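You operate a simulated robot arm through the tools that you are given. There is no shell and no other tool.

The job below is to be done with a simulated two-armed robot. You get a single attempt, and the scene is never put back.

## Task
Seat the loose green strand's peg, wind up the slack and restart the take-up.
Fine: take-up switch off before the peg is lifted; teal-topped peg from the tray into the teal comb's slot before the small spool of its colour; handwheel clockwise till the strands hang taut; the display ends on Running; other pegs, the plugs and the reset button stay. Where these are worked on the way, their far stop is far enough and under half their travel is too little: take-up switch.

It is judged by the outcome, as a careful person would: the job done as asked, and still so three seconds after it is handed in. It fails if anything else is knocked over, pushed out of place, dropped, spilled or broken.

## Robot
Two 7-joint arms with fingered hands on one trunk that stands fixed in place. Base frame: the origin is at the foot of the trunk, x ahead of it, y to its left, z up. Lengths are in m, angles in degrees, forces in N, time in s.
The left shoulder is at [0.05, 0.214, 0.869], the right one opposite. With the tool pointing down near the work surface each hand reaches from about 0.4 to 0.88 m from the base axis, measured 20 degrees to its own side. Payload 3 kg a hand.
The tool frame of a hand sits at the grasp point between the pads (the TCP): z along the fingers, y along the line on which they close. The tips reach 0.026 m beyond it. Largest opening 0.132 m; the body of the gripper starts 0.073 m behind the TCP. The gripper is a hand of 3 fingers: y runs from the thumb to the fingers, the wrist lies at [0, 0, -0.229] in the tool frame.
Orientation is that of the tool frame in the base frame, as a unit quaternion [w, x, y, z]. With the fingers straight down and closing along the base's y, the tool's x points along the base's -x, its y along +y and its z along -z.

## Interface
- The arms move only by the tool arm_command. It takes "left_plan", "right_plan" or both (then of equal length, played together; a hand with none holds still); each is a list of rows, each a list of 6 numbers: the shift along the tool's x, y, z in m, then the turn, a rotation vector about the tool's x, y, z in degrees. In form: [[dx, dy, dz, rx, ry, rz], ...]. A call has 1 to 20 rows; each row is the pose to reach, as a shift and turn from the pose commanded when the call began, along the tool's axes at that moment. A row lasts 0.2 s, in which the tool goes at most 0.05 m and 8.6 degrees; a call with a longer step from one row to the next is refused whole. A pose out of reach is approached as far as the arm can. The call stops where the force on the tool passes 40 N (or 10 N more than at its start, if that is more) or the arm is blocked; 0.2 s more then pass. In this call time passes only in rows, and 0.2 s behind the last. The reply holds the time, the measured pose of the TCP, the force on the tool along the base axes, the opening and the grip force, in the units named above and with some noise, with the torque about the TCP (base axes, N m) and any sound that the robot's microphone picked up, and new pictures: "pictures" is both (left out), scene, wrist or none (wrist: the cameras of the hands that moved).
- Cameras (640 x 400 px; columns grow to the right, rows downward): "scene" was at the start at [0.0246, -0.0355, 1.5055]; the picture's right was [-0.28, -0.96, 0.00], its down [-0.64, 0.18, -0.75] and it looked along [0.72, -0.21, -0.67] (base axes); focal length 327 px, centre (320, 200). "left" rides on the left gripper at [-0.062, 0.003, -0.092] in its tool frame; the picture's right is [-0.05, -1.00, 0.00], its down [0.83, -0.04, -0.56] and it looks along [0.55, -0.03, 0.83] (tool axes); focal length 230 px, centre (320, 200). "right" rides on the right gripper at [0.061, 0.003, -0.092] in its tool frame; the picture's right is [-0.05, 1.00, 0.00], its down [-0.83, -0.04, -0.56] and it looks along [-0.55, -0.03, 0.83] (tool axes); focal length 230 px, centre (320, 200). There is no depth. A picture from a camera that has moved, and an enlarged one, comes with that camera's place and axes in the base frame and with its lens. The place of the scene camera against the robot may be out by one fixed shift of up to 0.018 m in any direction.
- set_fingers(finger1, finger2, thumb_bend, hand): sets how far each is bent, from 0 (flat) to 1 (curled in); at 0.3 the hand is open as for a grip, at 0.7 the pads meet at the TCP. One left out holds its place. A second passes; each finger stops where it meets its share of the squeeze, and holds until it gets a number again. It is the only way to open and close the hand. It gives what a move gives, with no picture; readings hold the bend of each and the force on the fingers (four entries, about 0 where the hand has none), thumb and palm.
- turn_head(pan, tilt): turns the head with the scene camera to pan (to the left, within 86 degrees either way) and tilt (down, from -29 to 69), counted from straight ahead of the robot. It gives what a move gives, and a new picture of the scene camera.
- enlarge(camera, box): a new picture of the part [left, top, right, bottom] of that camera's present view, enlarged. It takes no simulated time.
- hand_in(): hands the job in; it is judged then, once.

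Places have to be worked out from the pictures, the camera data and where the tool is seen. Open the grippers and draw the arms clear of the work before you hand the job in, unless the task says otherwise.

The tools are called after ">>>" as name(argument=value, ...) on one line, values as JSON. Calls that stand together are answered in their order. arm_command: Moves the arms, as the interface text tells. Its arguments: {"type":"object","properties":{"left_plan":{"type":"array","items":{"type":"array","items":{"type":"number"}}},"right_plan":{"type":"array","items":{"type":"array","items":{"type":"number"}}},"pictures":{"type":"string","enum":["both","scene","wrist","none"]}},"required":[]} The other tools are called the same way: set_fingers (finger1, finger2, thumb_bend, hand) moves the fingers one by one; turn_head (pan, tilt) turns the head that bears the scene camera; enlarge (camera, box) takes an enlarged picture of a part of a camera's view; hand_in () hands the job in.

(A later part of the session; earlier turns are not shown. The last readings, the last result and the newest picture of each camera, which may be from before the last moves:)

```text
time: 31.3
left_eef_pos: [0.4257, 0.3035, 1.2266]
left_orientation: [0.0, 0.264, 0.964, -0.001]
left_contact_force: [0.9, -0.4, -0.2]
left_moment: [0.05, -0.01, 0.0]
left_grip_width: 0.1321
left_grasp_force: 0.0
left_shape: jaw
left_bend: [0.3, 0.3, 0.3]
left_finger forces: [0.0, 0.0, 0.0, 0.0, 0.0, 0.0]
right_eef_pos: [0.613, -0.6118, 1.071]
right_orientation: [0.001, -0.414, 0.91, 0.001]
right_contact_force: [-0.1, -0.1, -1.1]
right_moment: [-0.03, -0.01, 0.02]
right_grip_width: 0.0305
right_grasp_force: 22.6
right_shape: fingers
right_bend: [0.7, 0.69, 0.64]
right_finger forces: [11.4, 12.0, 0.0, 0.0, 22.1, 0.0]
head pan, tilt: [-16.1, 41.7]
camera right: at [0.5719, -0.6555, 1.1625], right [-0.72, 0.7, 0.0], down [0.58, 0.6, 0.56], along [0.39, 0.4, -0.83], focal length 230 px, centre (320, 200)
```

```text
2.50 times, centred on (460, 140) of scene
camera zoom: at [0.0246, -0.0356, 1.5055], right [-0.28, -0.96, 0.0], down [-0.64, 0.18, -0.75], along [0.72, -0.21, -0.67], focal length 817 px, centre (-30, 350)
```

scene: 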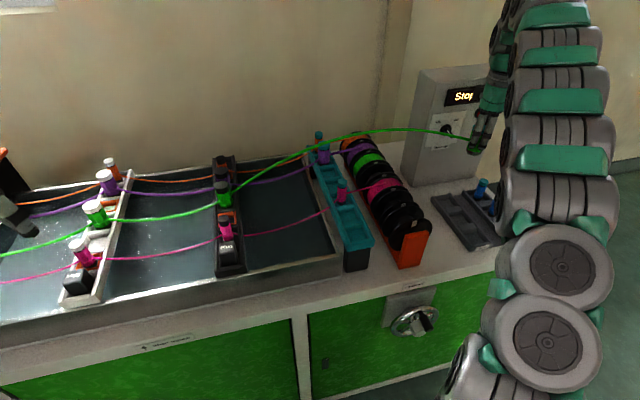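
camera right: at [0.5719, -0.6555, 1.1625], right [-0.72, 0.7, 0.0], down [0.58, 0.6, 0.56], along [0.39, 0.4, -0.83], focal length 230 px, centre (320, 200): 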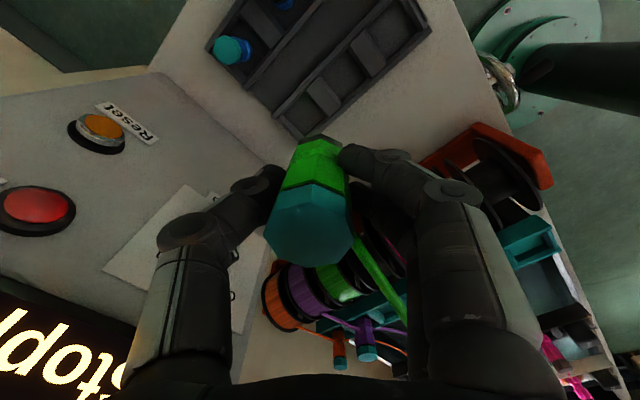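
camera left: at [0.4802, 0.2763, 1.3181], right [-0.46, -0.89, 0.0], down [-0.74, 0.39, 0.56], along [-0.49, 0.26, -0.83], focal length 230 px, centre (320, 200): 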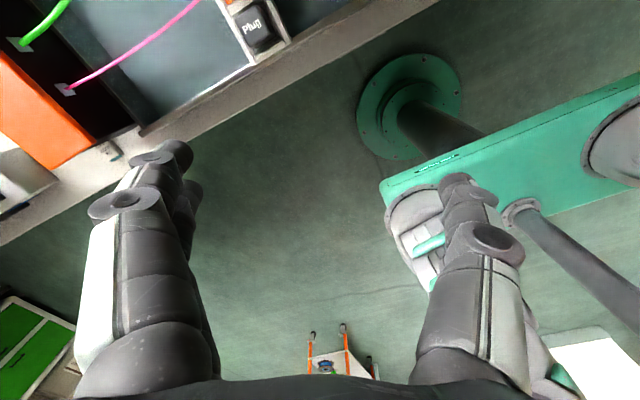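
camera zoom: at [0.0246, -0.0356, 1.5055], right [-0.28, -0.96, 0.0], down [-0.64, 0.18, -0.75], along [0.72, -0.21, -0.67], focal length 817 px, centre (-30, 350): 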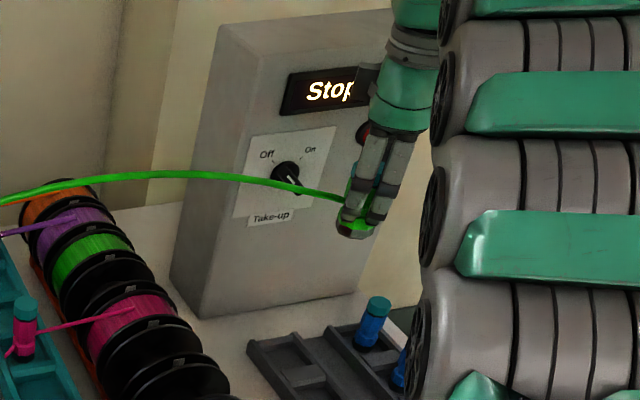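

The peg is out and held. I carry it leftward at height to just right of the comb, and then look down at the slots.

>>> arm_command(right_plan=[[-0.041, 0.0167, -0.003, 0, 0, 0], [-0.082, 0.0333, -0.006, 0, 0, 0], [-0.123, 0.05, -0.01, 0, 0, 0], [-0.165, 0.0667, -0.01, 0, 0, 0], [-0.206, 0.0833, -0.01, 0, 0, 0], [-0.247, 0.1, -0.01, 0, 0, 0]], pictures="both")

>>> enlarge(camera="right", box=[200, 100, 500, 300])

>>> enlarge(camera="scene", box=[300, 60, 460, 220])

```text
time: 32.7
left_eef_pos: [0.4257, 0.3043, 1.2259]
left_orientation: [-0.001, 0.264, 0.964, 0.0]
left_contact_force: [-0.5, -0.5, -1.0]
left_moment: [0.01, -0.02, 0.02]
left_grip_width: 0.1318
left_grasp_force: 0.1
left_shape: jaw
left_bend: [0.3, 0.3, 0.3]
left_finger forces: [0.0, 0.0, 0.0, 0.1, 0.0, 0.0]
right_eef_pos: [0.7006, -0.3597, 1.081]
right_orientation: [0.002, -0.414, 0.91, 0.0]
right_contact_force: [-0.1, 0.0, -0.8]
right_moment: [0.01, 0.02, -0.03]
right_grip_width: 0.0306
right_grasp_force: 22.9
right_shape: fingers
right_bend: [0.7, 0.69, 0.64]
right_finger forces: [11.3, 11.7, 0.0, 0.0, 21.8, 0.0]
head pan, tilt: [-16.1, 41.7]
camera right: at [0.6589, -0.404, 1.1734], right [-0.72, 0.7, 0.0], down [0.58, 0.6, 0.56], along [0.39, 0.4, -0.83], focal length 230 px, centre (320, 200)
```

scene: 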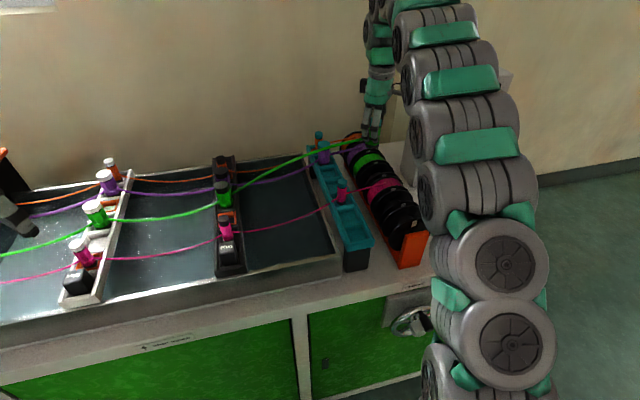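
right: 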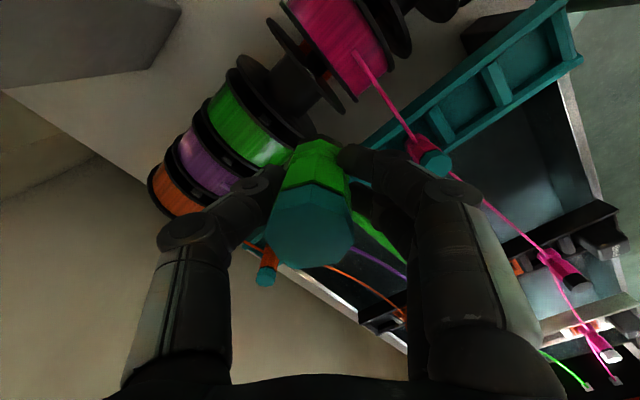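

```text
2.00 times, centred on (350, 200) of right
camera zoom: at [0.6589, -0.404, 1.1734], right [-0.72, 0.7, 0.0], down [0.58, 0.6, 0.56], along [0.39, 0.4, -0.83], focal length 460 px, centre (260, 200)
```

zoom: 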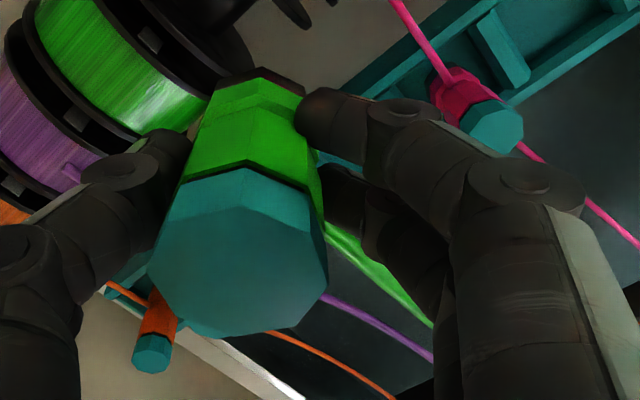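

```text
2.50 times, centred on (380, 140) of scene
camera zoom: at [0.0247, -0.0356, 1.5055], right [-0.28, -0.96, 0.0], down [-0.64, 0.18, -0.75], along [0.72, -0.21, -0.67], focal length 817 px, centre (170, 350)
```

zoom: 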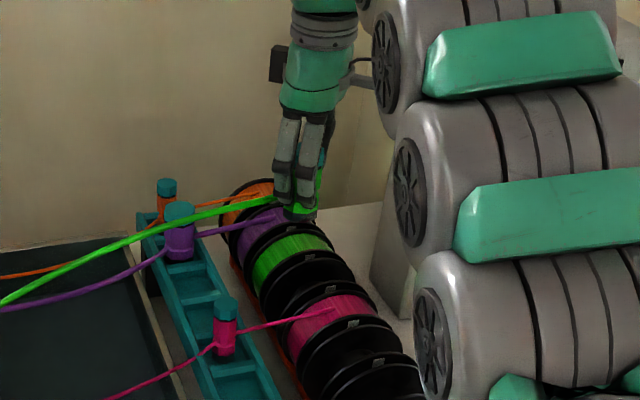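

Fixes from this view: magenta peg (0.644, -0.265), orange (0.886, -0.272), so pitch 0.0605 and slot 3, facing the green spool, is at about (0.765, -0.268); rim z ≈ 0.912. I move the peg above it at height, with a small tilt correction.

>>> arm_command(right_plan=[[-0.036, 0.005, 0, 1, -0.7, 0], [-0.072, 0.01, 0, 2, -1.4, 0], [-0.108, 0.0146, 0, 3, -2, 0]], pictures="both")

>>> enlarge(camera="scene", box=[280, 60, 440, 220])

>>> enlarge(camera="right", box=[200, 80, 500, 300])

```text
time: 33.5
left_eef_pos: [0.4254, 0.3046, 1.2268]
left_orientation: [0.0, 0.265, 0.964, -0.001]
left_contact_force: [1.1, -0.2, -0.3]
left_moment: [0.0, -0.01, 0.0]
left_grip_width: 0.132
left_grasp_force: 0.0
left_shape: jaw
left_bend: [0.3, 0.3, 0.3]
left_finger forces: [0.0, 0.0, 0.1, 0.0, 0.0, 0.1]
right_eef_pos: [0.7614, -0.2679, 1.0805]
right_orientation: [0.026, -0.414, 0.91, -0.017]
right_contact_force: [-0.1, -0.8, -0.9]
right_moment: [-0.01, 0.02, 0.02]
right_grip_width: 0.0303
right_grasp_force: 22.5
right_shape: fingers
right_bend: [0.71, 0.69, 0.64]
right_finger forces: [11.4, 11.8, 0.0, 0.1, 21.8, 0.1]
head pan, tilt: [-16.1, 41.7]
camera right: at [0.7144, -0.3114, 1.1692], right [-0.72, 0.7, -0.05], down [0.54, 0.6, 0.59], along [0.44, 0.39, -0.81], focal length 230 px, centre (320, 200)
```

scene: 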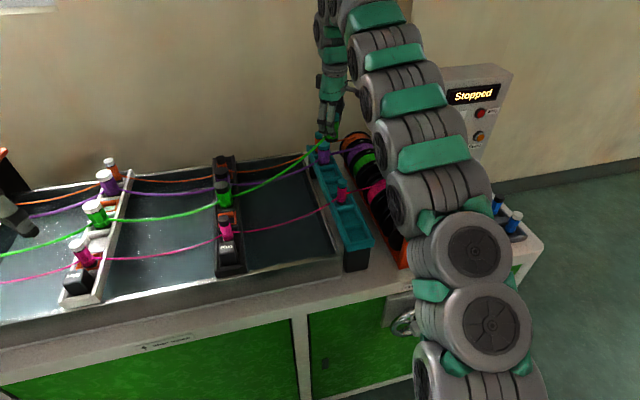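
right: 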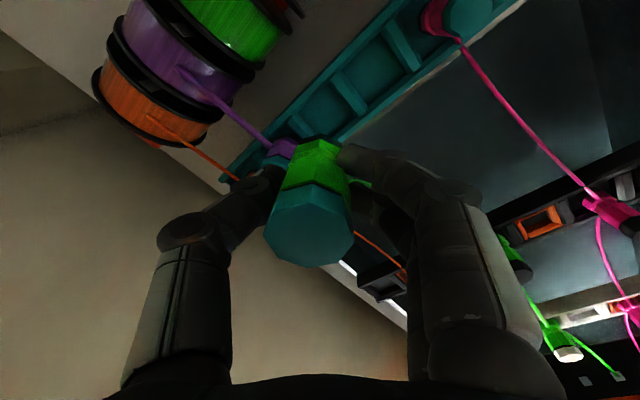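

```text
2.50 times, centred on (360, 140) of scene
camera zoom: at [0.0246, -0.0356, 1.5055], right [-0.28, -0.96, 0.0], down [-0.64, 0.18, -0.75], along [0.72, -0.21, -0.67], focal length 817 px, centre (220, 350)
```

zoom: 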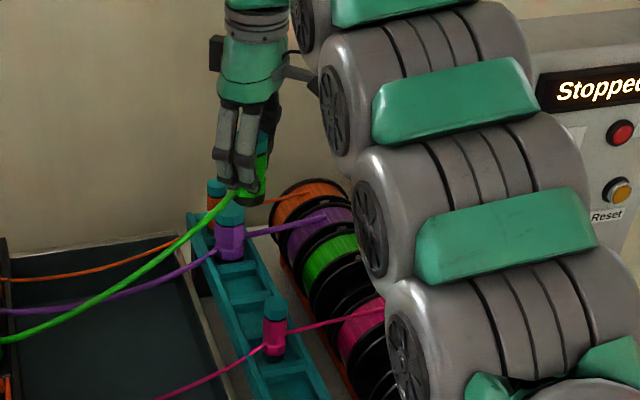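

```text
1.82 times, centred on (350, 190) of right
camera zoom: at [0.7144, -0.3114, 1.1692], right [-0.72, 0.7, -0.05], down [0.54, 0.6, 0.59], along [0.44, 0.39, -0.81], focal length 418 px, centre (266, 218)
```

zoom: 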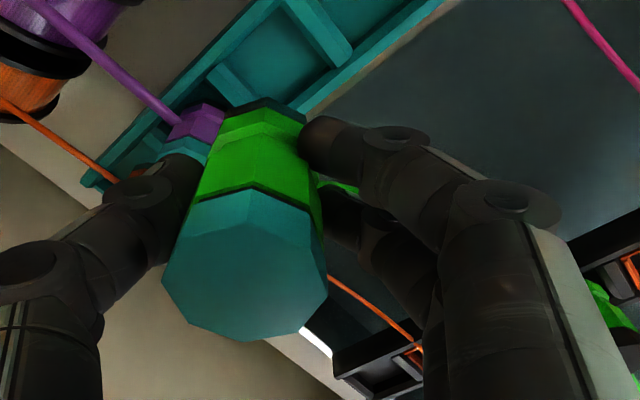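

Dividers seen in this view put slot 3's centre at about (0.768, -0.268); the peg foot is at about (0.766, -0.2675). I descend vertically to TCP z ≈ 0.985 (foot about at the rim) and check.

>>> arm_command(right_plan=[[0, 0.0005, 0.03, 0, 0, 0], [0.0007, 0.002, 0.06, 0, 0, 0], [0.0018, 0.0035, 0.095, 0, 0, 0]], pictures="both")

>>> enlarge(camera="scene", box=[280, 90, 408, 200])

>>> enlarge(camera="right", box=[200, 80, 500, 300])

```text
time: 34.3
left_eef_pos: [0.4255, 0.3041, 1.2254]
left_orientation: [0.0, 0.264, 0.964, 0.0]
left_contact_force: [0.2, -1.2, -0.1]
left_moment: [-0.05, 0.02, -0.03]
left_grip_width: 0.1323
left_grasp_force: 0.1
left_shape: jaw
left_bend: [0.3, 0.3, 0.3]
left_finger forces: [0.0, 0.0, 0.0, 0.0, 0.1, 0.0]
right_eef_pos: [0.7627, -0.2698, 0.9859]
right_orientation: [0.028, -0.414, 0.91, -0.017]
right_contact_force: [0.2, -0.9, -1.8]
right_moment: [-0.03, 0.01, -0.01]
right_grip_width: 0.0301
right_grasp_force: 22.4
right_shape: fingers
right_bend: [0.71, 0.69, 0.64]
right_finger forces: [11.5, 11.9, 0.1, 0.1, 21.7, 0.0]
head pan, tilt: [-16.1, 41.7]
camera right: at [0.7158, -0.3126, 1.0751], right [-0.72, 0.69, -0.05], down [0.54, 0.6, 0.59], along [0.44, 0.39, -0.81], focal length 230 px, centre (320, 200)
```

scene: 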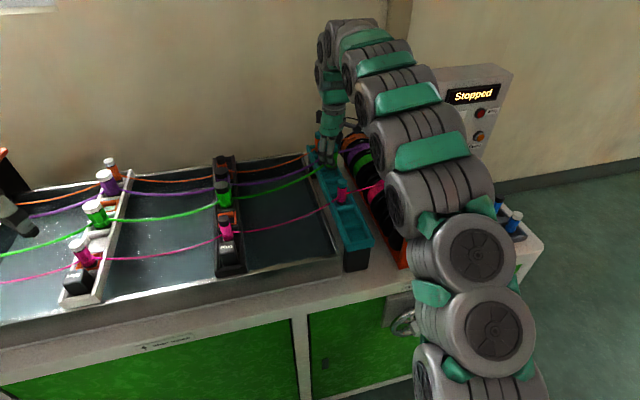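
right: 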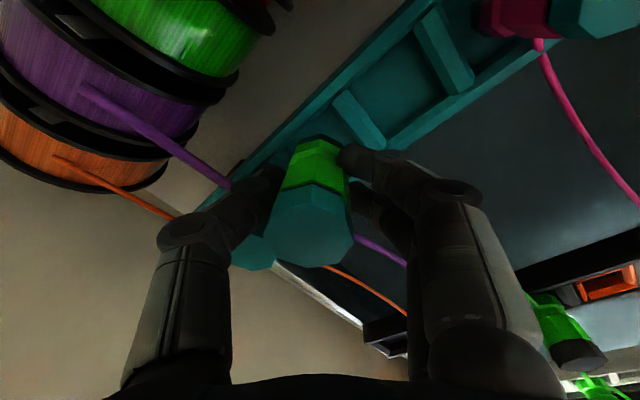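

```text
3.64 times, centred on (344, 145) of scene
camera zoom: at [0.0247, -0.0356, 1.5055], right [-0.28, -0.96, 0.0], down [-0.64, 0.18, -0.75], along [0.72, -0.21, -0.67], focal length 1188 px, centre (233, 400)
```

zoom: 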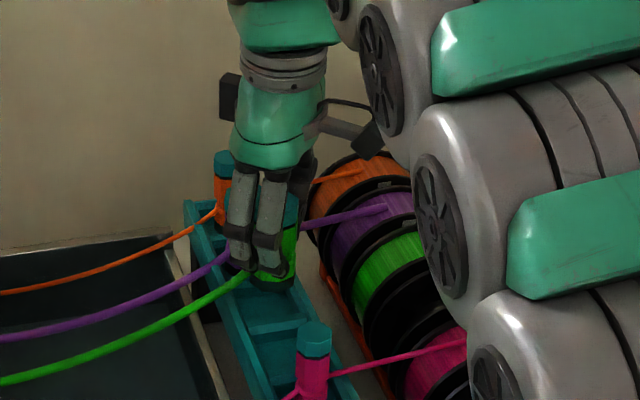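

```text
1.82 times, centred on (350, 190) of right
camera zoom: at [0.7158, -0.3126, 1.0751], right [-0.72, 0.69, -0.05], down [0.54, 0.6, 0.59], along [0.44, 0.39, -0.81], focal length 418 px, centre (266, 218)
```

zoom: 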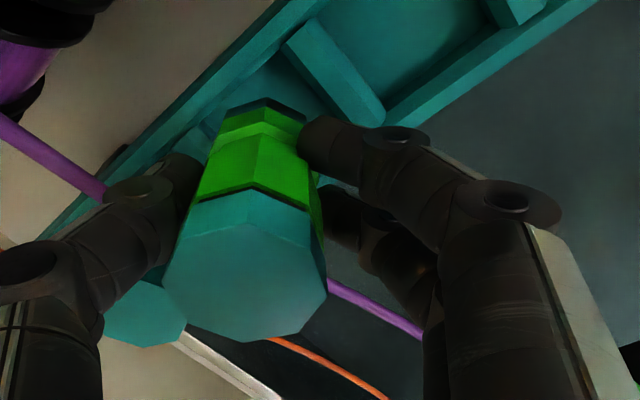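

The foot hangs over slot 3, slightly toward the spool side; rim edges put the slot centre at (0.766, -0.264). I shift ~5 mm left and descend further in small steps.

>>> arm_command(right_plan=[[-0.0025, 0.0048, 0, 0, 0, 0], [-0.0022, 0.0052, 0.007, 0, 0, 0], [-0.002, 0.0056, 0.014, 0, 0, 0], [-0.0018, 0.0059, 0.019, 0, 0, 0]], pictures="wrist")

>>> enlarge(camera="scene", box=[280, 90, 408, 200])

>>> enlarge(camera="right", box=[200, 80, 500, 300])

```text
time: 35.3
left_eef_pos: [0.4263, 0.3028, 1.2257]
left_orientation: [0.0, 0.265, 0.964, -0.001]
left_contact_force: [0.6, -0.5, 0.3]
left_moment: [-0.03, 0.0, -0.01]
left_grip_width: 0.1318
left_grasp_force: 0.1
left_shape: jaw
left_bend: [0.3, 0.3, 0.3]
left_finger forces: [0.0, 0.1, 0.0, 0.1, 0.1, 0.1]
right_eef_pos: [0.7612, -0.2654, 0.9669]
right_orientation: [0.028, -0.414, 0.91, -0.017]
right_contact_force: [-0.4, -0.6, -1.6]
right_moment: [0.02, 0.02, -0.01]
right_grip_width: 0.0303
right_grasp_force: 22.4
right_shape: fingers
right_bend: [0.71, 0.69, 0.64]
right_finger forces: [11.5, 11.8, 0.0, 0.1, 21.7, 0.0]
head pan, tilt: [-16.1, 41.7]
camera right: at [0.7139, -0.3076, 1.055], right [-0.72, 0.7, -0.05], down [0.54, 0.6, 0.59], along [0.44, 0.39, -0.81], focal length 230 px, centre (320, 200)
```

right: 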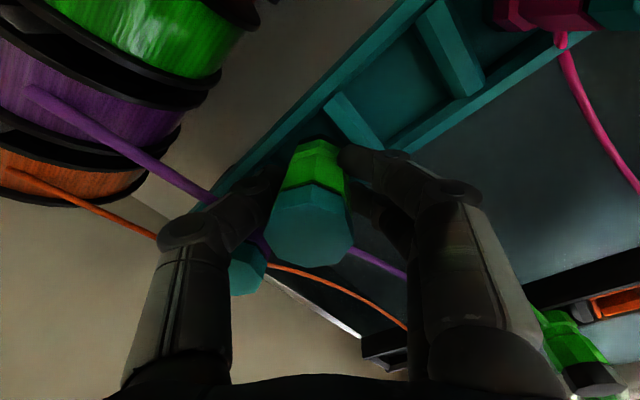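

```text
3.64 times, centred on (344, 145) of scene
camera zoom: at [0.0247, -0.0356, 1.5055], right [-0.28, -0.96, 0.0], down [-0.64, 0.18, -0.75], along [0.72, -0.21, -0.67], focal length 1188 px, centre (233, 400)
```

zoom: 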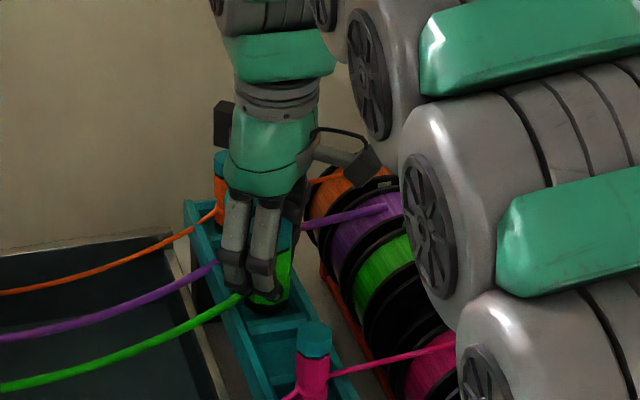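

```text
1.82 times, centred on (350, 190) of right
camera zoom: at [0.7139, -0.3076, 1.055], right [-0.72, 0.7, -0.05], down [0.54, 0.6, 0.59], along [0.44, 0.39, -0.81], focal length 418 px, centre (266, 218)
```

zoom: 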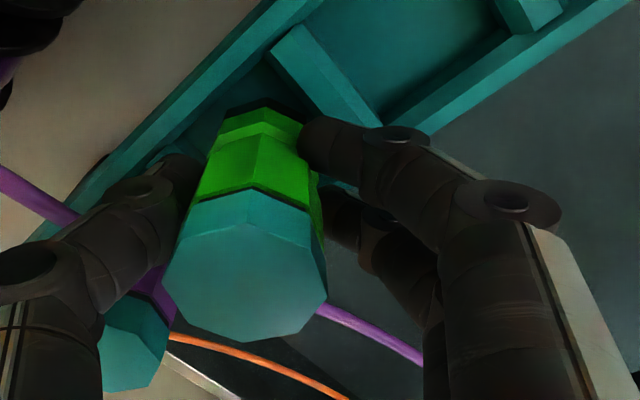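

No contact yet and the foot is inside the slot outline. I go on down slowly, ready for contact.

>>> arm_command(right_plan=[[0.0001, 0.0002, 0.003, 0, 0, 0], [0.0002, 0.0003, 0.006, 0, 0, 0], [0.0003, 0.0005, 0.009, 0, 0, 0]], pictures="wrist")

>>> enlarge(camera="scene", box=[280, 90, 408, 200])

```text
time: 36.1
left_eef_pos: [0.4258, 0.3052, 1.227]
left_orientation: [0.0, 0.265, 0.964, -0.001]
left_contact_force: [0.2, 0.2, 0.3]
left_moment: [-0.01, 0.01, 0.0]
left_grip_width: 0.132
left_grasp_force: 0.0
left_shape: jaw
left_bend: [0.3, 0.3, 0.3]
left_finger forces: [0.1, 0.1, 0.0, 0.1, 0.0, 0.0]
right_eef_pos: [0.7621, -0.2636, 0.9569]
right_orientation: [0.027, -0.414, 0.91, -0.017]
right_contact_force: [-0.2, -0.3, -1.8]
right_moment: [0.01, 0.02, 0.01]
right_grip_width: 0.0305
right_grasp_force: 22.6
right_shape: fingers
right_bend: [0.71, 0.69, 0.64]
right_finger forces: [11.6, 11.9, 0.0, 0.0, 21.7, 0.0]
head pan, tilt: [-16.1, 41.7]
camera right: at [0.7142, -0.3068, 1.0465], right [-0.72, 0.7, -0.05], down [0.54, 0.6, 0.59], along [0.44, 0.39, -0.81], focal length 230 px, centre (320, 200)
```

right: 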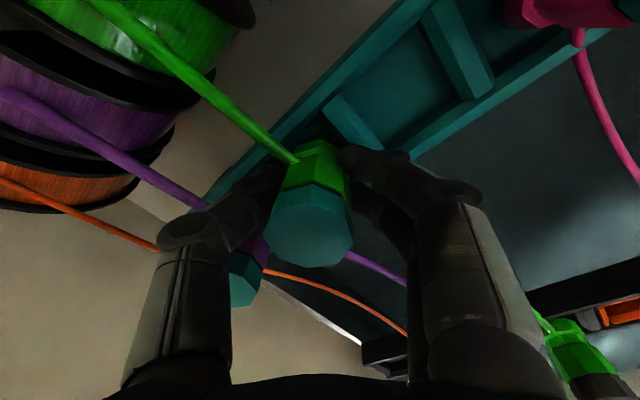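

```text
3.64 times, centred on (344, 145) of scene
camera zoom: at [0.0247, -0.0356, 1.5055], right [-0.28, -0.96, 0.0], down [-0.64, 0.18, -0.75], along [0.72, -0.21, -0.67], focal length 1188 px, centre (233, 400)
```

zoom: 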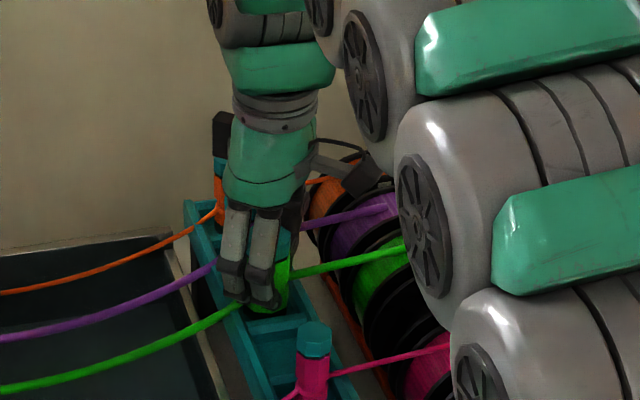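

A green strand now runs from the peg to the green spool, so the seat is recognised. I continue lowering a few millimetres until the foot meets the floor.

>>> arm_command(right_plan=[[0.0001, 0.0001, 0.002, 0, 0, 0], [0.0001, 0.0002, 0.004, 0, 0, 0]], pictures="none")

```text
time: 36.7
left_eef_pos: [0.4248, 0.3043, 1.2263]
left_orientation: [0.0, 0.265, 0.964, 0.0]
left_contact_force: [-0.4, 0.9, 0.3]
left_moment: [-0.04, 0.02, 0.0]
left_grip_width: 0.1322
left_grasp_force: 0.0
left_shape: jaw
left_bend: [0.3, 0.3, 0.3]
left_finger forces: [0.0, 0.1, 0.0, 0.0, 0.0, 0.0]
right_eef_pos: [0.7612, -0.2625, 0.9536]
right_orientation: [0.029, -0.414, 0.91, -0.018]
right_contact_force: [-1.7, 0.4, 13.1]
right_moment: [-0.05, -0.07, 0.0]
right_grip_width: 0.0301
right_grasp_force: 24.8
right_shape: fingers
right_bend: [0.71, 0.7, 0.65]
right_finger forces: [13.1, 13.5, 0.1, 0.0, 22.8, 0.1]
head pan, tilt: [-16.1, 41.7]
```

The foot bears on the floor (13 N). I release gently with a small opening.

>>> set_fingers(hand="right", finger1=0.58, finger2=0.58, thumb_bend=0.55)

>>> enlarge(camera="right", box=[200, 80, 500, 300])

>>> enlarge(camera="scene", box=[280, 90, 408, 200])

```text
time: 37.7
left_eef_pos: [0.4255, 0.3045, 1.2266]
left_orientation: [0.0, 0.265, 0.964, -0.001]
left_contact_force: [1.0, 0.0, 0.5]
left_moment: [0.01, 0.0, -0.02]
left_grip_width: 0.1318
left_grasp_force: 0.0
left_shape: jaw
left_bend: [0.3, 0.3, 0.3]
left_finger forces: [0.0, 0.1, 0.0, 0.0, 0.1, 0.1]
right_eef_pos: [0.7602, -0.2634, 0.9525]
right_orientation: [0.027, -0.414, 0.91, -0.017]
right_contact_force: [0.4, -1.8, 7.7]
right_moment: [0.0, 0.1, -0.04]
right_grip_width: 0.0426
right_grasp_force: 4.0
right_shape: fingers
right_bend: [0.6, 0.59, 0.55]
right_finger forces: [4.3, 3.2, 0.0, 0.0, 0.1, 0.2]
head pan, tilt: [-16.1, 41.7]
```

```text
1.82 times, centred on (350, 190) of right
camera zoom: at [0.7141, -0.3073, 1.0424], right [-0.72, 0.7, -0.05], down [0.54, 0.6, 0.59], along [0.44, 0.39, -0.81], focal length 418 px, centre (266, 218)
```

zoom: 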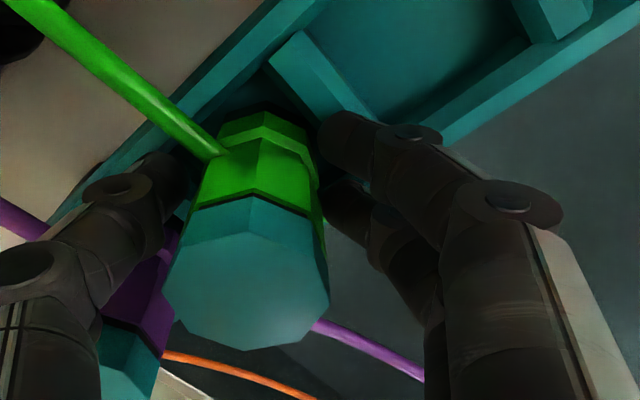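

```text
3.64 times, centred on (344, 145) of scene
camera zoom: at [0.0246, -0.0355, 1.5055], right [-0.28, -0.96, 0.0], down [-0.64, 0.18, -0.75], along [0.72, -0.21, -0.67], focal length 1188 px, centre (233, 400)
```

zoom: 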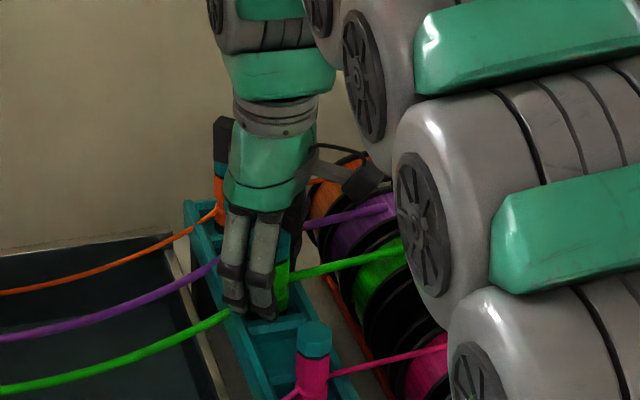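

Two fingertips now rest lightly on the comb's edge (extended as they opened). I lift a centimetre straight up, and then check that the peg stays.

>>> arm_command(right_plan=[[-0.0002, -0.0003, -0.005, 0, 0, 0], [-0.0003, -0.0006, -0.011, 0, 0, 0]], pictures="wrist")

>>> enlarge(camera="right", box=[200, 80, 500, 300])

```text
time: 38.3
left_eef_pos: [0.4262, 0.3045, 1.2264]
left_orientation: [0.0, 0.266, 0.964, -0.002]
left_contact_force: [-0.5, 0.1, -0.3]
left_moment: [0.02, -0.03, -0.01]
left_grip_width: 0.1322
left_grasp_force: 0.0
left_shape: jaw
left_bend: [0.3, 0.3, 0.3]
left_finger forces: [0.0, 0.0, 0.0, 0.0, 0.1, 0.1]
right_eef_pos: [0.761, -0.2636, 0.9625]
right_orientation: [0.026, -0.414, 0.91, -0.016]
right_contact_force: [0.3, 0.4, 0.4]
right_moment: [0.01, 0.01, -0.02]
right_grip_width: 0.0472
right_grasp_force: 0.2
right_shape: fingers
right_bend: [0.57, 0.57, 0.55]
right_finger forces: [0.0, 0.0, 0.0, 0.0, 0.1, 0.0]
head pan, tilt: [-16.1, 41.7]
camera right: at [0.7137, -0.3072, 1.0528], right [-0.72, 0.7, -0.05], down [0.54, 0.6, 0.59], along [0.44, 0.39, -0.81], focal length 230 px, centre (320, 200)
```

right: 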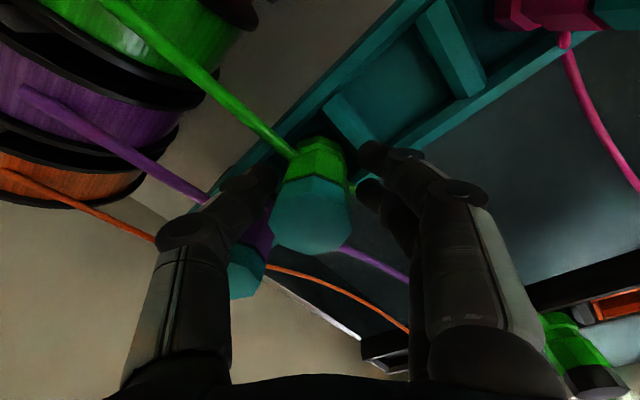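

```text
1.82 times, centred on (350, 190) of right
camera zoom: at [0.7137, -0.3072, 1.0528], right [-0.72, 0.7, -0.05], down [0.54, 0.6, 0.59], along [0.44, 0.39, -0.81], focal length 418 px, centre (266, 218)
```

zoom: 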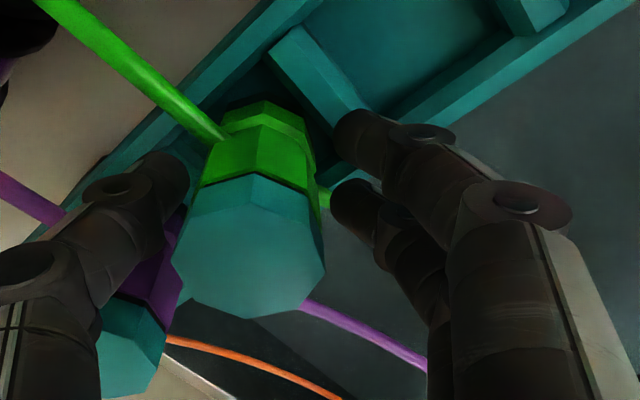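

The peg stands upright in the slot by itself. I open slightly more and rise straight up.

>>> set_fingers(hand="right", finger1=0.55, finger2=0.55, thumb_bend=0.52)

>>> arm_command(right_plan=[[-0.0003, -0.0005, -0.01, 0, 0, 0], [-0.0006, -0.001, -0.02, 0, 0, 0], [-0.001, -0.0017, -0.035, 0, 0, 0], [-0.002, -0.003, -0.065, 0, 0, 0], [-0.0037, -0.006, -0.11, 0, 0, 0]], pictures="both")

>>> enlarge(camera="scene", box=[280, 90, 408, 200])

>>> enlarge(camera="right", box=[200, 80, 500, 300])

```text
time: 39.3
left_eef_pos: [0.4253, 0.3045, 1.2272]
left_orientation: [0.0, 0.265, 0.964, 0.001]
left_contact_force: [0.1, -0.1, 0.5]
left_moment: [-0.04, -0.02, 0.01]
left_grip_width: 0.132
left_grasp_force: 0.1
left_shape: jaw
left_bend: [0.3, 0.3, 0.3]
left_finger forces: [0.1, 0.0, 0.0, 0.0, 0.0, 0.0]
right_eef_pos: [0.7609, -0.2645, 0.9634]
right_orientation: [0.029, -0.414, 0.91, -0.016]
right_contact_force: [-0.2, 0.6, -0.1]
right_moment: [-0.01, -0.02, 0.0]
right_grip_width: 0.0554
right_grasp_force: 0.0
right_shape: fingers
right_bend: [0.55, 0.55, 0.52]
right_finger forces: [0.0, 0.0, 0.1, 0.0, 0.0, 0.0]
head pan, tilt: [-16.1, 41.7]
```

```text
time: 40.5
left_eef_pos: [0.4261, 0.3049, 1.2261]
left_orientation: [-0.001, 0.265, 0.964, -0.001]
left_contact_force: [-0.1, 0.6, -0.6]
left_moment: [-0.03, 0.02, 0.01]
left_grip_width: 0.1318
left_grasp_force: 0.0
left_shape: jaw
left_bend: [0.3, 0.3, 0.3]
left_finger forces: [0.0, 0.0, 0.0, 0.1, 0.0, 0.1]
right_eef_pos: [0.7614, -0.2633, 1.0737]
right_orientation: [0.026, -0.414, 0.91, -0.016]
right_contact_force: [0.0, -0.3, 1.3]
right_moment: [0.01, -0.03, 0.04]
right_grip_width: 0.0557
right_grasp_force: 0.1
right_shape: fingers
right_bend: [0.55, 0.55, 0.52]
right_finger forces: [0.0, 0.0, 0.0, 0.0, 0.0, 0.0]
head pan, tilt: [-16.1, 41.7]
camera right: at [0.7138, -0.307, 1.1631], right [-0.72, 0.7, -0.05], down [0.54, 0.6, 0.59], along [0.44, 0.39, -0.81], focal length 230 px, centre (320, 200)
```

scene: 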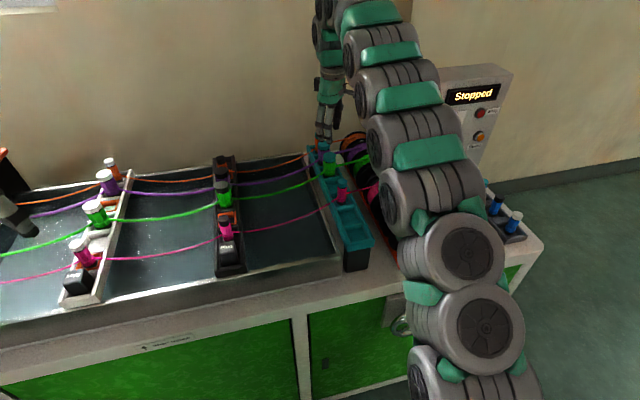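
right: 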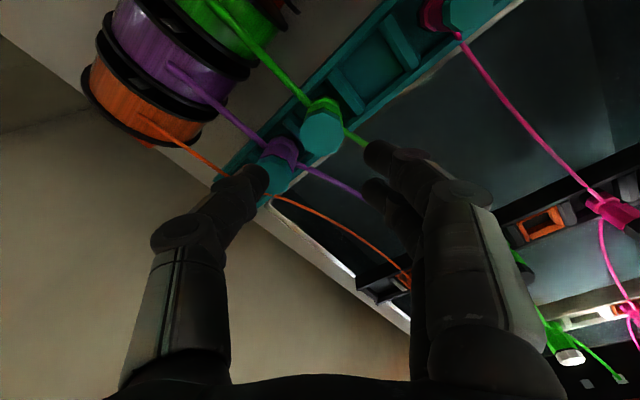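

```text
3.64 times, centred on (344, 145) of scene
camera zoom: at [0.0246, -0.0355, 1.5055], right [-0.28, -0.96, 0.0], down [-0.64, 0.18, -0.75], along [0.72, -0.21, -0.67], focal length 1188 px, centre (233, 400)
```

zoom: 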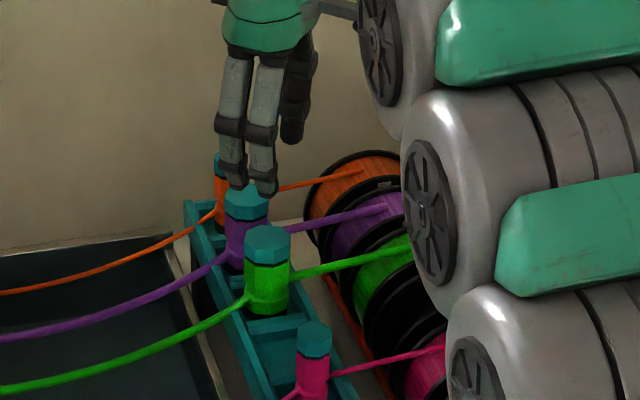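

```text
1.82 times, centred on (350, 190) of right
camera zoom: at [0.7138, -0.307, 1.1631], right [-0.72, 0.7, -0.05], down [0.54, 0.6, 0.59], along [0.44, 0.39, -0.81], focal length 418 px, centre (266, 218)
```

zoom: 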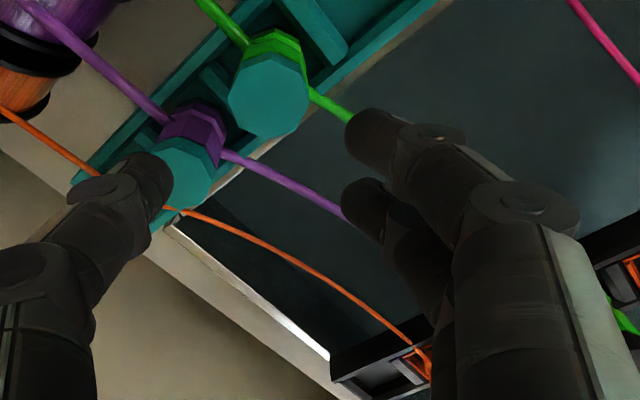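

The green peg is seated with its strand running to the green spool and the other pegs undisturbed. Next the handwheel, which triangulates to about (0.386, -0.393, 0.67) on the front panel; I rise, retreat toward it and straighten the hand.

>>> arm_command(right_plan=[[-0.001, -0.002, -0.04, 0, 0, 0], [0.04, 0.0175, -0.06, -0.3, 0.2, 5], [0.081, 0.035, -0.06, -0.6, 0.4, 10], [0.1215, 0.0525, -0.06, -0.9, 0.6, 15], [0.162, 0.07, -0.06, -1.2, 0.8, 20], [0.2025, 0.0875, -0.06, -1.5, 1, 25], [0.243, 0.105, -0.06, -1.8, 1.2, 30], [0.2835, 0.1225, -0.06, -2.1, 1.4, 35], [0.324, 0.14, -0.06, -2.4, 1.6, 40], [0.3645, 0.1575, -0.06, -2.7, 1.8, 45], [0.405, 0.175, -0.06, -3, 2, 50]], pictures="both")

>>> enlarge(camera="scene", box=[340, 250, 500, 370])

```text
time: 42.9
left_eef_pos: [0.4248, 0.3054, 1.227]
left_orientation: [-0.001, 0.264, 0.964, -0.001]
left_contact_force: [-0.2, 0.9, -0.1]
left_moment: [0.02, 0.0, 0.01]
left_grip_width: 0.1319
left_grasp_force: 0.0
left_shape: jaw
left_bend: [0.3, 0.3, 0.3]
left_finger forces: [0.0, 0.0, 0.0, 0.1, 0.0, 0.0]
right_eef_pos: [0.3596, -0.453, 1.111]
right_orientation: [0.005, 0.01, 1.0, 0.012]
right_contact_force: [0.5, -0.7, -0.7]
right_moment: [0.01, 0.03, 0.0]
right_grip_width: 0.056
right_grasp_force: 0.1
right_shape: fingers
right_bend: [0.55, 0.55, 0.52]
right_finger forces: [0.0, 0.1, 0.0, 0.0, 0.0, 0.1]
head pan, tilt: [-16.1, 41.7]
camera right: at [0.2991, -0.4509, 1.2015], right [0.07, 1.0, 0.02], down [0.82, -0.07, 0.56], along [0.56, -0.02, -0.83], focal length 230 px, centre (320, 200)
```

scene: 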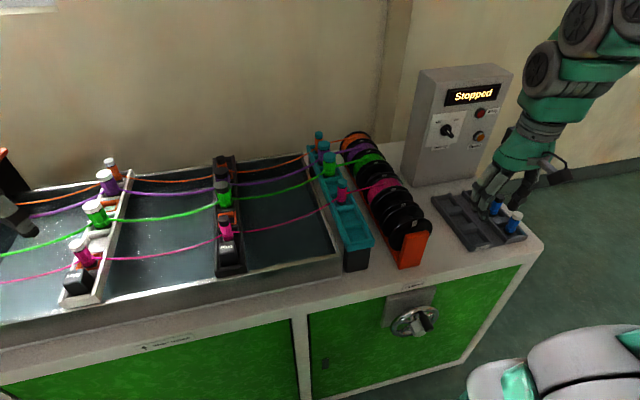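
right: 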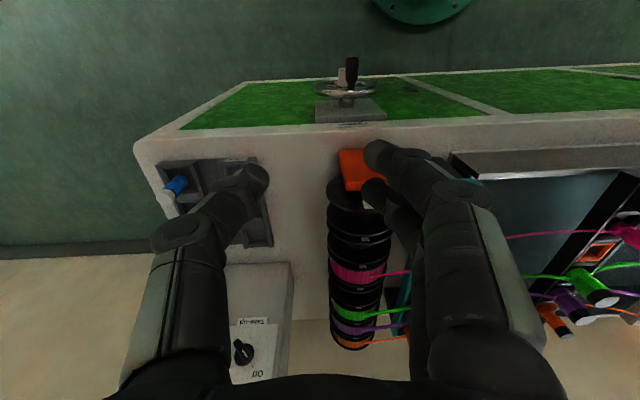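

```text
3.33 times, centred on (420, 310) of scene
camera zoom: at [0.0246, -0.0356, 1.5055], right [-0.28, -0.96, 0.0], down [-0.64, 0.18, -0.75], along [0.72, -0.21, -0.67], focal length 1090 px, centre (-13, -167)
```

zoom: 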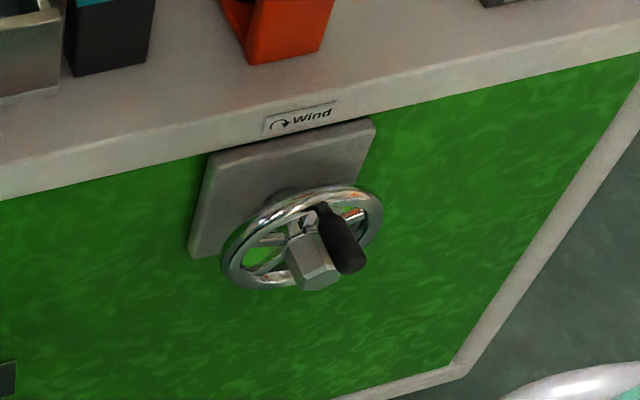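

The wrist camera now sees the wheel from above; I enlarge it.

>>> enlarge(camera="right", box=[270, 30, 430, 140])

>>> turn_head(pan=-35, tilt=62)

```text
3.64 times, centred on (350, 85) of right
camera zoom: at [0.2991, -0.4509, 1.2015], right [0.07, 1.0, 0.02], down [0.82, -0.07, 0.56], along [0.56, -0.02, -0.83], focal length 837 px, centre (211, 618)
```

zoom: 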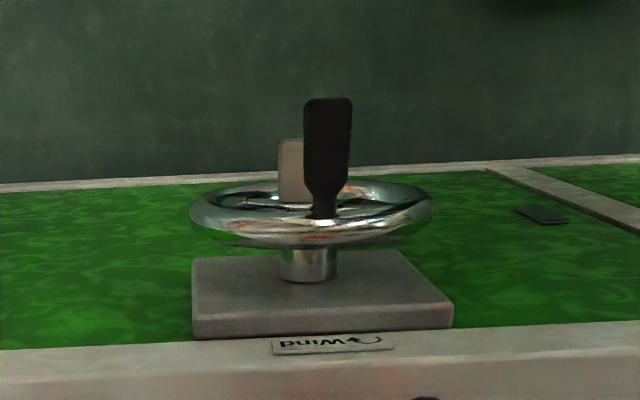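

```text
time: 43.8
left_eef_pos: [0.4255, 0.3037, 1.2271]
left_orientation: [0.0, 0.265, 0.964, -0.001]
left_contact_force: [-1.0, -0.1, -0.4]
left_moment: [0.02, -0.01, -0.01]
left_grip_width: 0.1319
left_grasp_force: 0.1
left_shape: jaw
left_bend: [0.3, 0.3, 0.3]
left_finger forces: [0.0, 0.1, 0.0, 0.0, 0.0, 0.0]
right_eef_pos: [0.3602, -0.4535, 1.1094]
right_orientation: [0.006, 0.009, 1.0, 0.012]
right_contact_force: [-0.1, 0.2, 0.8]
right_moment: [0.03, -0.02, -0.02]
right_grip_width: 0.0555
right_grasp_force: 0.0
right_shape: fingers
right_bend: [0.55, 0.55, 0.52]
right_finger forces: [0.0, 0.0, 0.0, 0.0, 0.0, 0.1]
head pan, tilt: [-35.0, 62.0]
```

scene: 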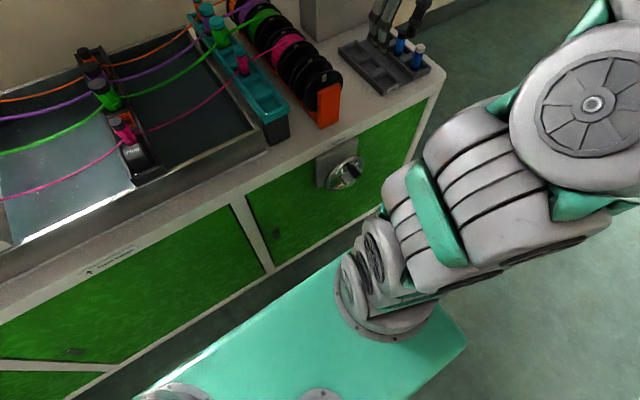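

I enlarge the wheel in the turned scene view for a second ray.

>>> enlarge(camera="scene", box=[300, 130, 400, 210])

```text
5.00 times, centred on (350, 170) of scene
camera zoom: at [-0.0031, -0.0492, 1.479], right [-0.57, -0.82, 0.0], down [-0.72, 0.51, -0.47], along [0.39, -0.27, -0.88], focal length 1634 px, centre (170, 350)
```

zoom: 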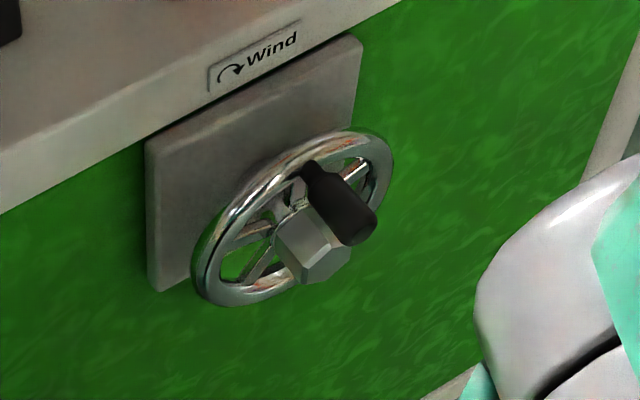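

Two views disagree slightly on the wheel's height (0.67–0.71), so I take another wrist view with a sideways baseline: down to about (0.33, -0.55, 0.90), in free space before the bench.

>>> arm_command(right_plan=[[0.006, -0.0205, 0.0415, 0, 0, 0], [0.012, -0.041, 0.083, 0, 0, 0], [0.018, -0.0615, 0.1245, 0, 0, 0], [0.024, -0.082, 0.166, 0, 0, 0], [0.03, -0.1026, 0.2074, 0, 0, 0]], pictures="both")

>>> enlarge(camera="right", box=[360, 0, 560, 130])

```text
time: 45.0
left_eef_pos: [0.4252, 0.3046, 1.2261]
left_orientation: [-0.001, 0.264, 0.965, -0.002]
left_contact_force: [0.1, 0.7, -0.2]
left_moment: [-0.01, 0.0, -0.03]
left_grip_width: 0.1319
left_grasp_force: 0.1
left_shape: jaw
left_bend: [0.3, 0.3, 0.3]
left_finger forces: [0.0, 0.0, 0.1, 0.0, 0.0, 0.0]
right_eef_pos: [0.3307, -0.5516, 0.9022]
right_orientation: [0.007, 0.01, 1.0, 0.012]
right_contact_force: [-0.3, -0.4, 0.0]
right_moment: [0.01, 0.02, 0.02]
right_grip_width: 0.0557
right_grasp_force: 0.2
right_shape: fingers
right_bend: [0.55, 0.55, 0.52]
right_finger forces: [0.0, 0.1, 0.0, 0.0, 0.1, 0.0]
head pan, tilt: [-35.0, 62.0]
camera right: at [0.2696, -0.5494, 0.9921], right [0.07, 1.0, 0.02], down [0.82, -0.07, 0.57], along [0.57, -0.02, -0.82], focal length 230 px, centre (320, 200)
```

scene: 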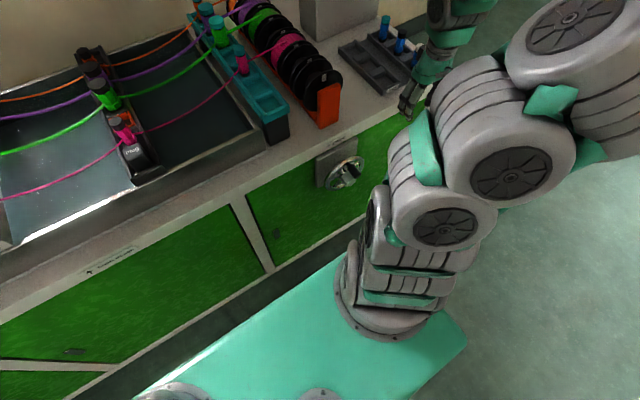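
right: 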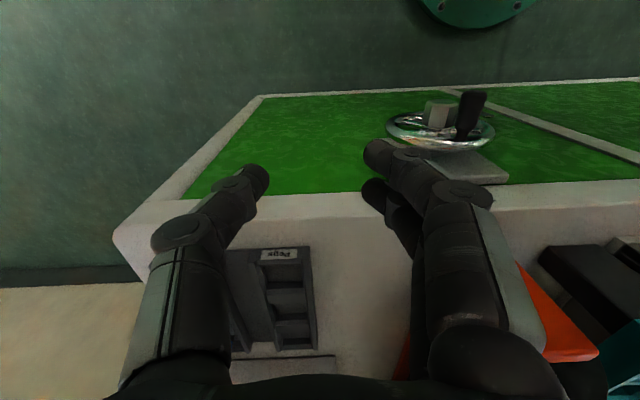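

```text
3.08 times, centred on (460, 65) of right
camera zoom: at [0.2696, -0.5494, 0.9921], right [0.07, 1.0, 0.02], down [0.82, -0.07, 0.57], along [0.57, -0.02, -0.82], focal length 708 px, centre (-111, 615)
```

zoom: 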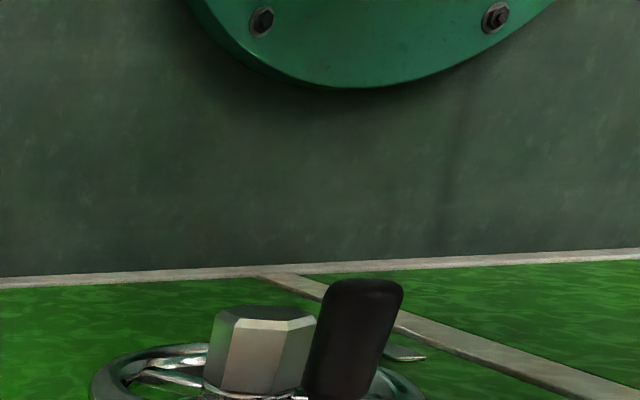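

I re-crop to show the whole wheel.

>>> enlarge(camera="right", box=[370, 70, 530, 180])

```text
3.64 times, centred on (450, 125) of right
camera zoom: at [0.2696, -0.5494, 0.9921], right [0.07, 1.0, 0.02], down [0.82, -0.07, 0.57], along [0.57, -0.02, -0.82], focal length 837 px, centre (-153, 473)
```

zoom: 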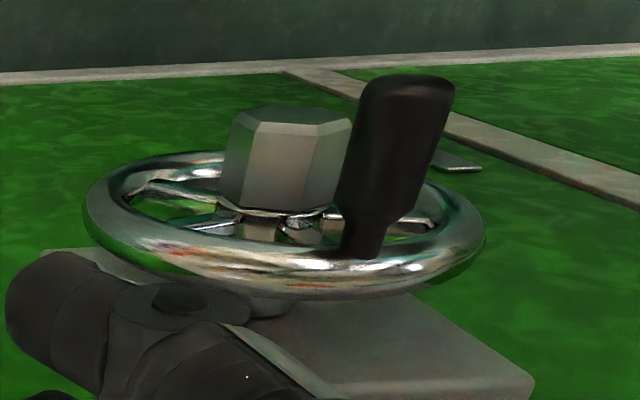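

Two clean wrist rays give the handle from (0.371, -0.388, 0.738) at the rim to (0.3235, -0.387, 0.738) at its end, at 12 o'clock; wheel centre about (y -0.389, z 0.68), so radius ~0.058. I pitch the hand 25° forward and go above the handle.

>>> arm_command(right_plan=[[0.001, 0.04, 0.0165, 0, -6.25, 0], [0.002, 0.0805, 0.033, 0, -12.5, 0], [0.003, 0.121, 0.0495, 0, -18.75, 0], [0.004, 0.161, 0.066, 0, -25, 0]], pictures="both")

>>> enlarge(camera="right", box=[200, 30, 440, 210])

>>> enlarge(camera="scene", box=[260, 80, 420, 220])

```text
time: 46.0
left_eef_pos: [0.4249, 0.3051, 1.2265]
left_orientation: [0.0, 0.264, 0.964, 0.0]
left_contact_force: [0.6, -1.4, 0.5]
left_moment: [0.03, -0.01, -0.01]
left_grip_width: 0.132
left_grasp_force: 0.0
left_shape: jaw
left_bend: [0.3, 0.3, 0.3]
left_finger forces: [0.0, 0.0, 0.0, 0.0, 0.0, 0.0]
right_eef_pos: [0.3829, -0.4686, 0.8676]
right_orientation: [0.194, -0.103, 0.975, -0.016]
right_contact_force: [3.1, 0.9, 0.5]
right_moment: [-0.07, 0.23, -0.06]
right_grip_width: 0.0559
right_grasp_force: 0.1
right_shape: fingers
right_bend: [0.55, 0.55, 0.52]
right_finger forces: [0.0, 0.0, 0.0, 0.0, 0.1, 0.0]
right hand out of reach, approached as far as the arm can: row 3, 4
head pan, tilt: [-35.0, 62.0]
camera right: at [0.2921, -0.479, 0.9289], right [-0.15, 0.99, -0.05], down [0.55, 0.12, 0.83], along [0.82, 0.09, -0.56], focal length 230 px, centre (320, 200)
```

scene: 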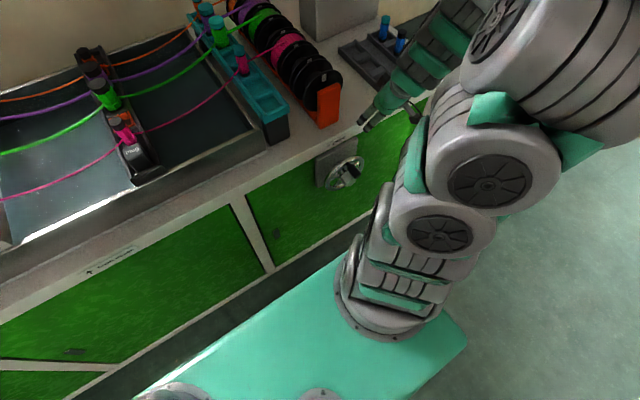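
right: 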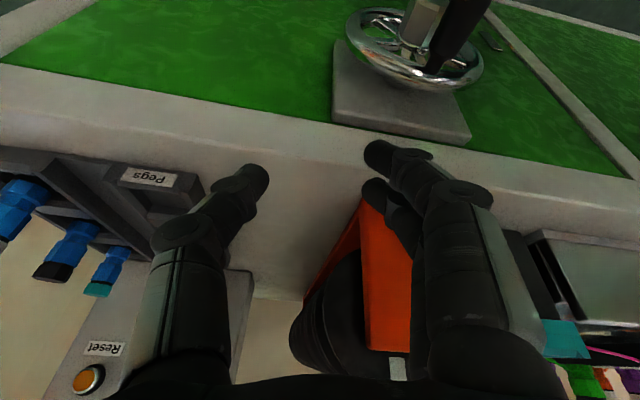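

```text
2.22 times, centred on (320, 120) of right
camera zoom: at [0.2921, -0.479, 0.9289], right [-0.15, 0.99, -0.05], down [0.55, 0.12, 0.83], along [0.82, 0.09, -0.56], focal length 511 px, centre (320, 378)
```

zoom: 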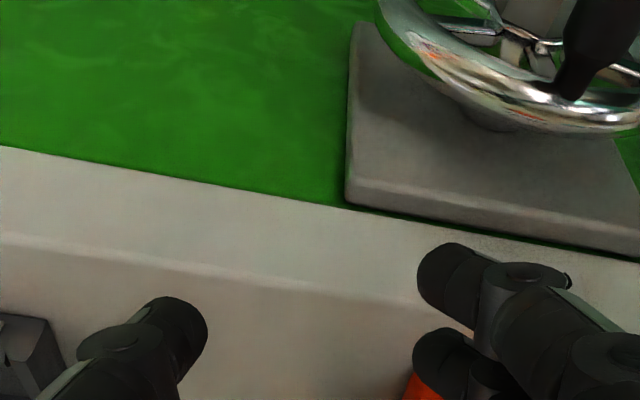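

```text
2.86 times, centred on (340, 150) of scene
camera zoom: at [-0.0032, -0.0493, 1.479], right [-0.57, -0.82, 0.0], down [-0.72, 0.51, -0.47], along [0.38, -0.27, -0.88], focal length 934 px, centre (263, 343)
```

zoom: 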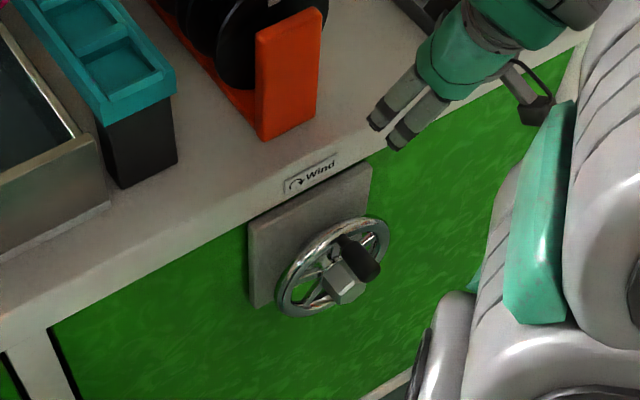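

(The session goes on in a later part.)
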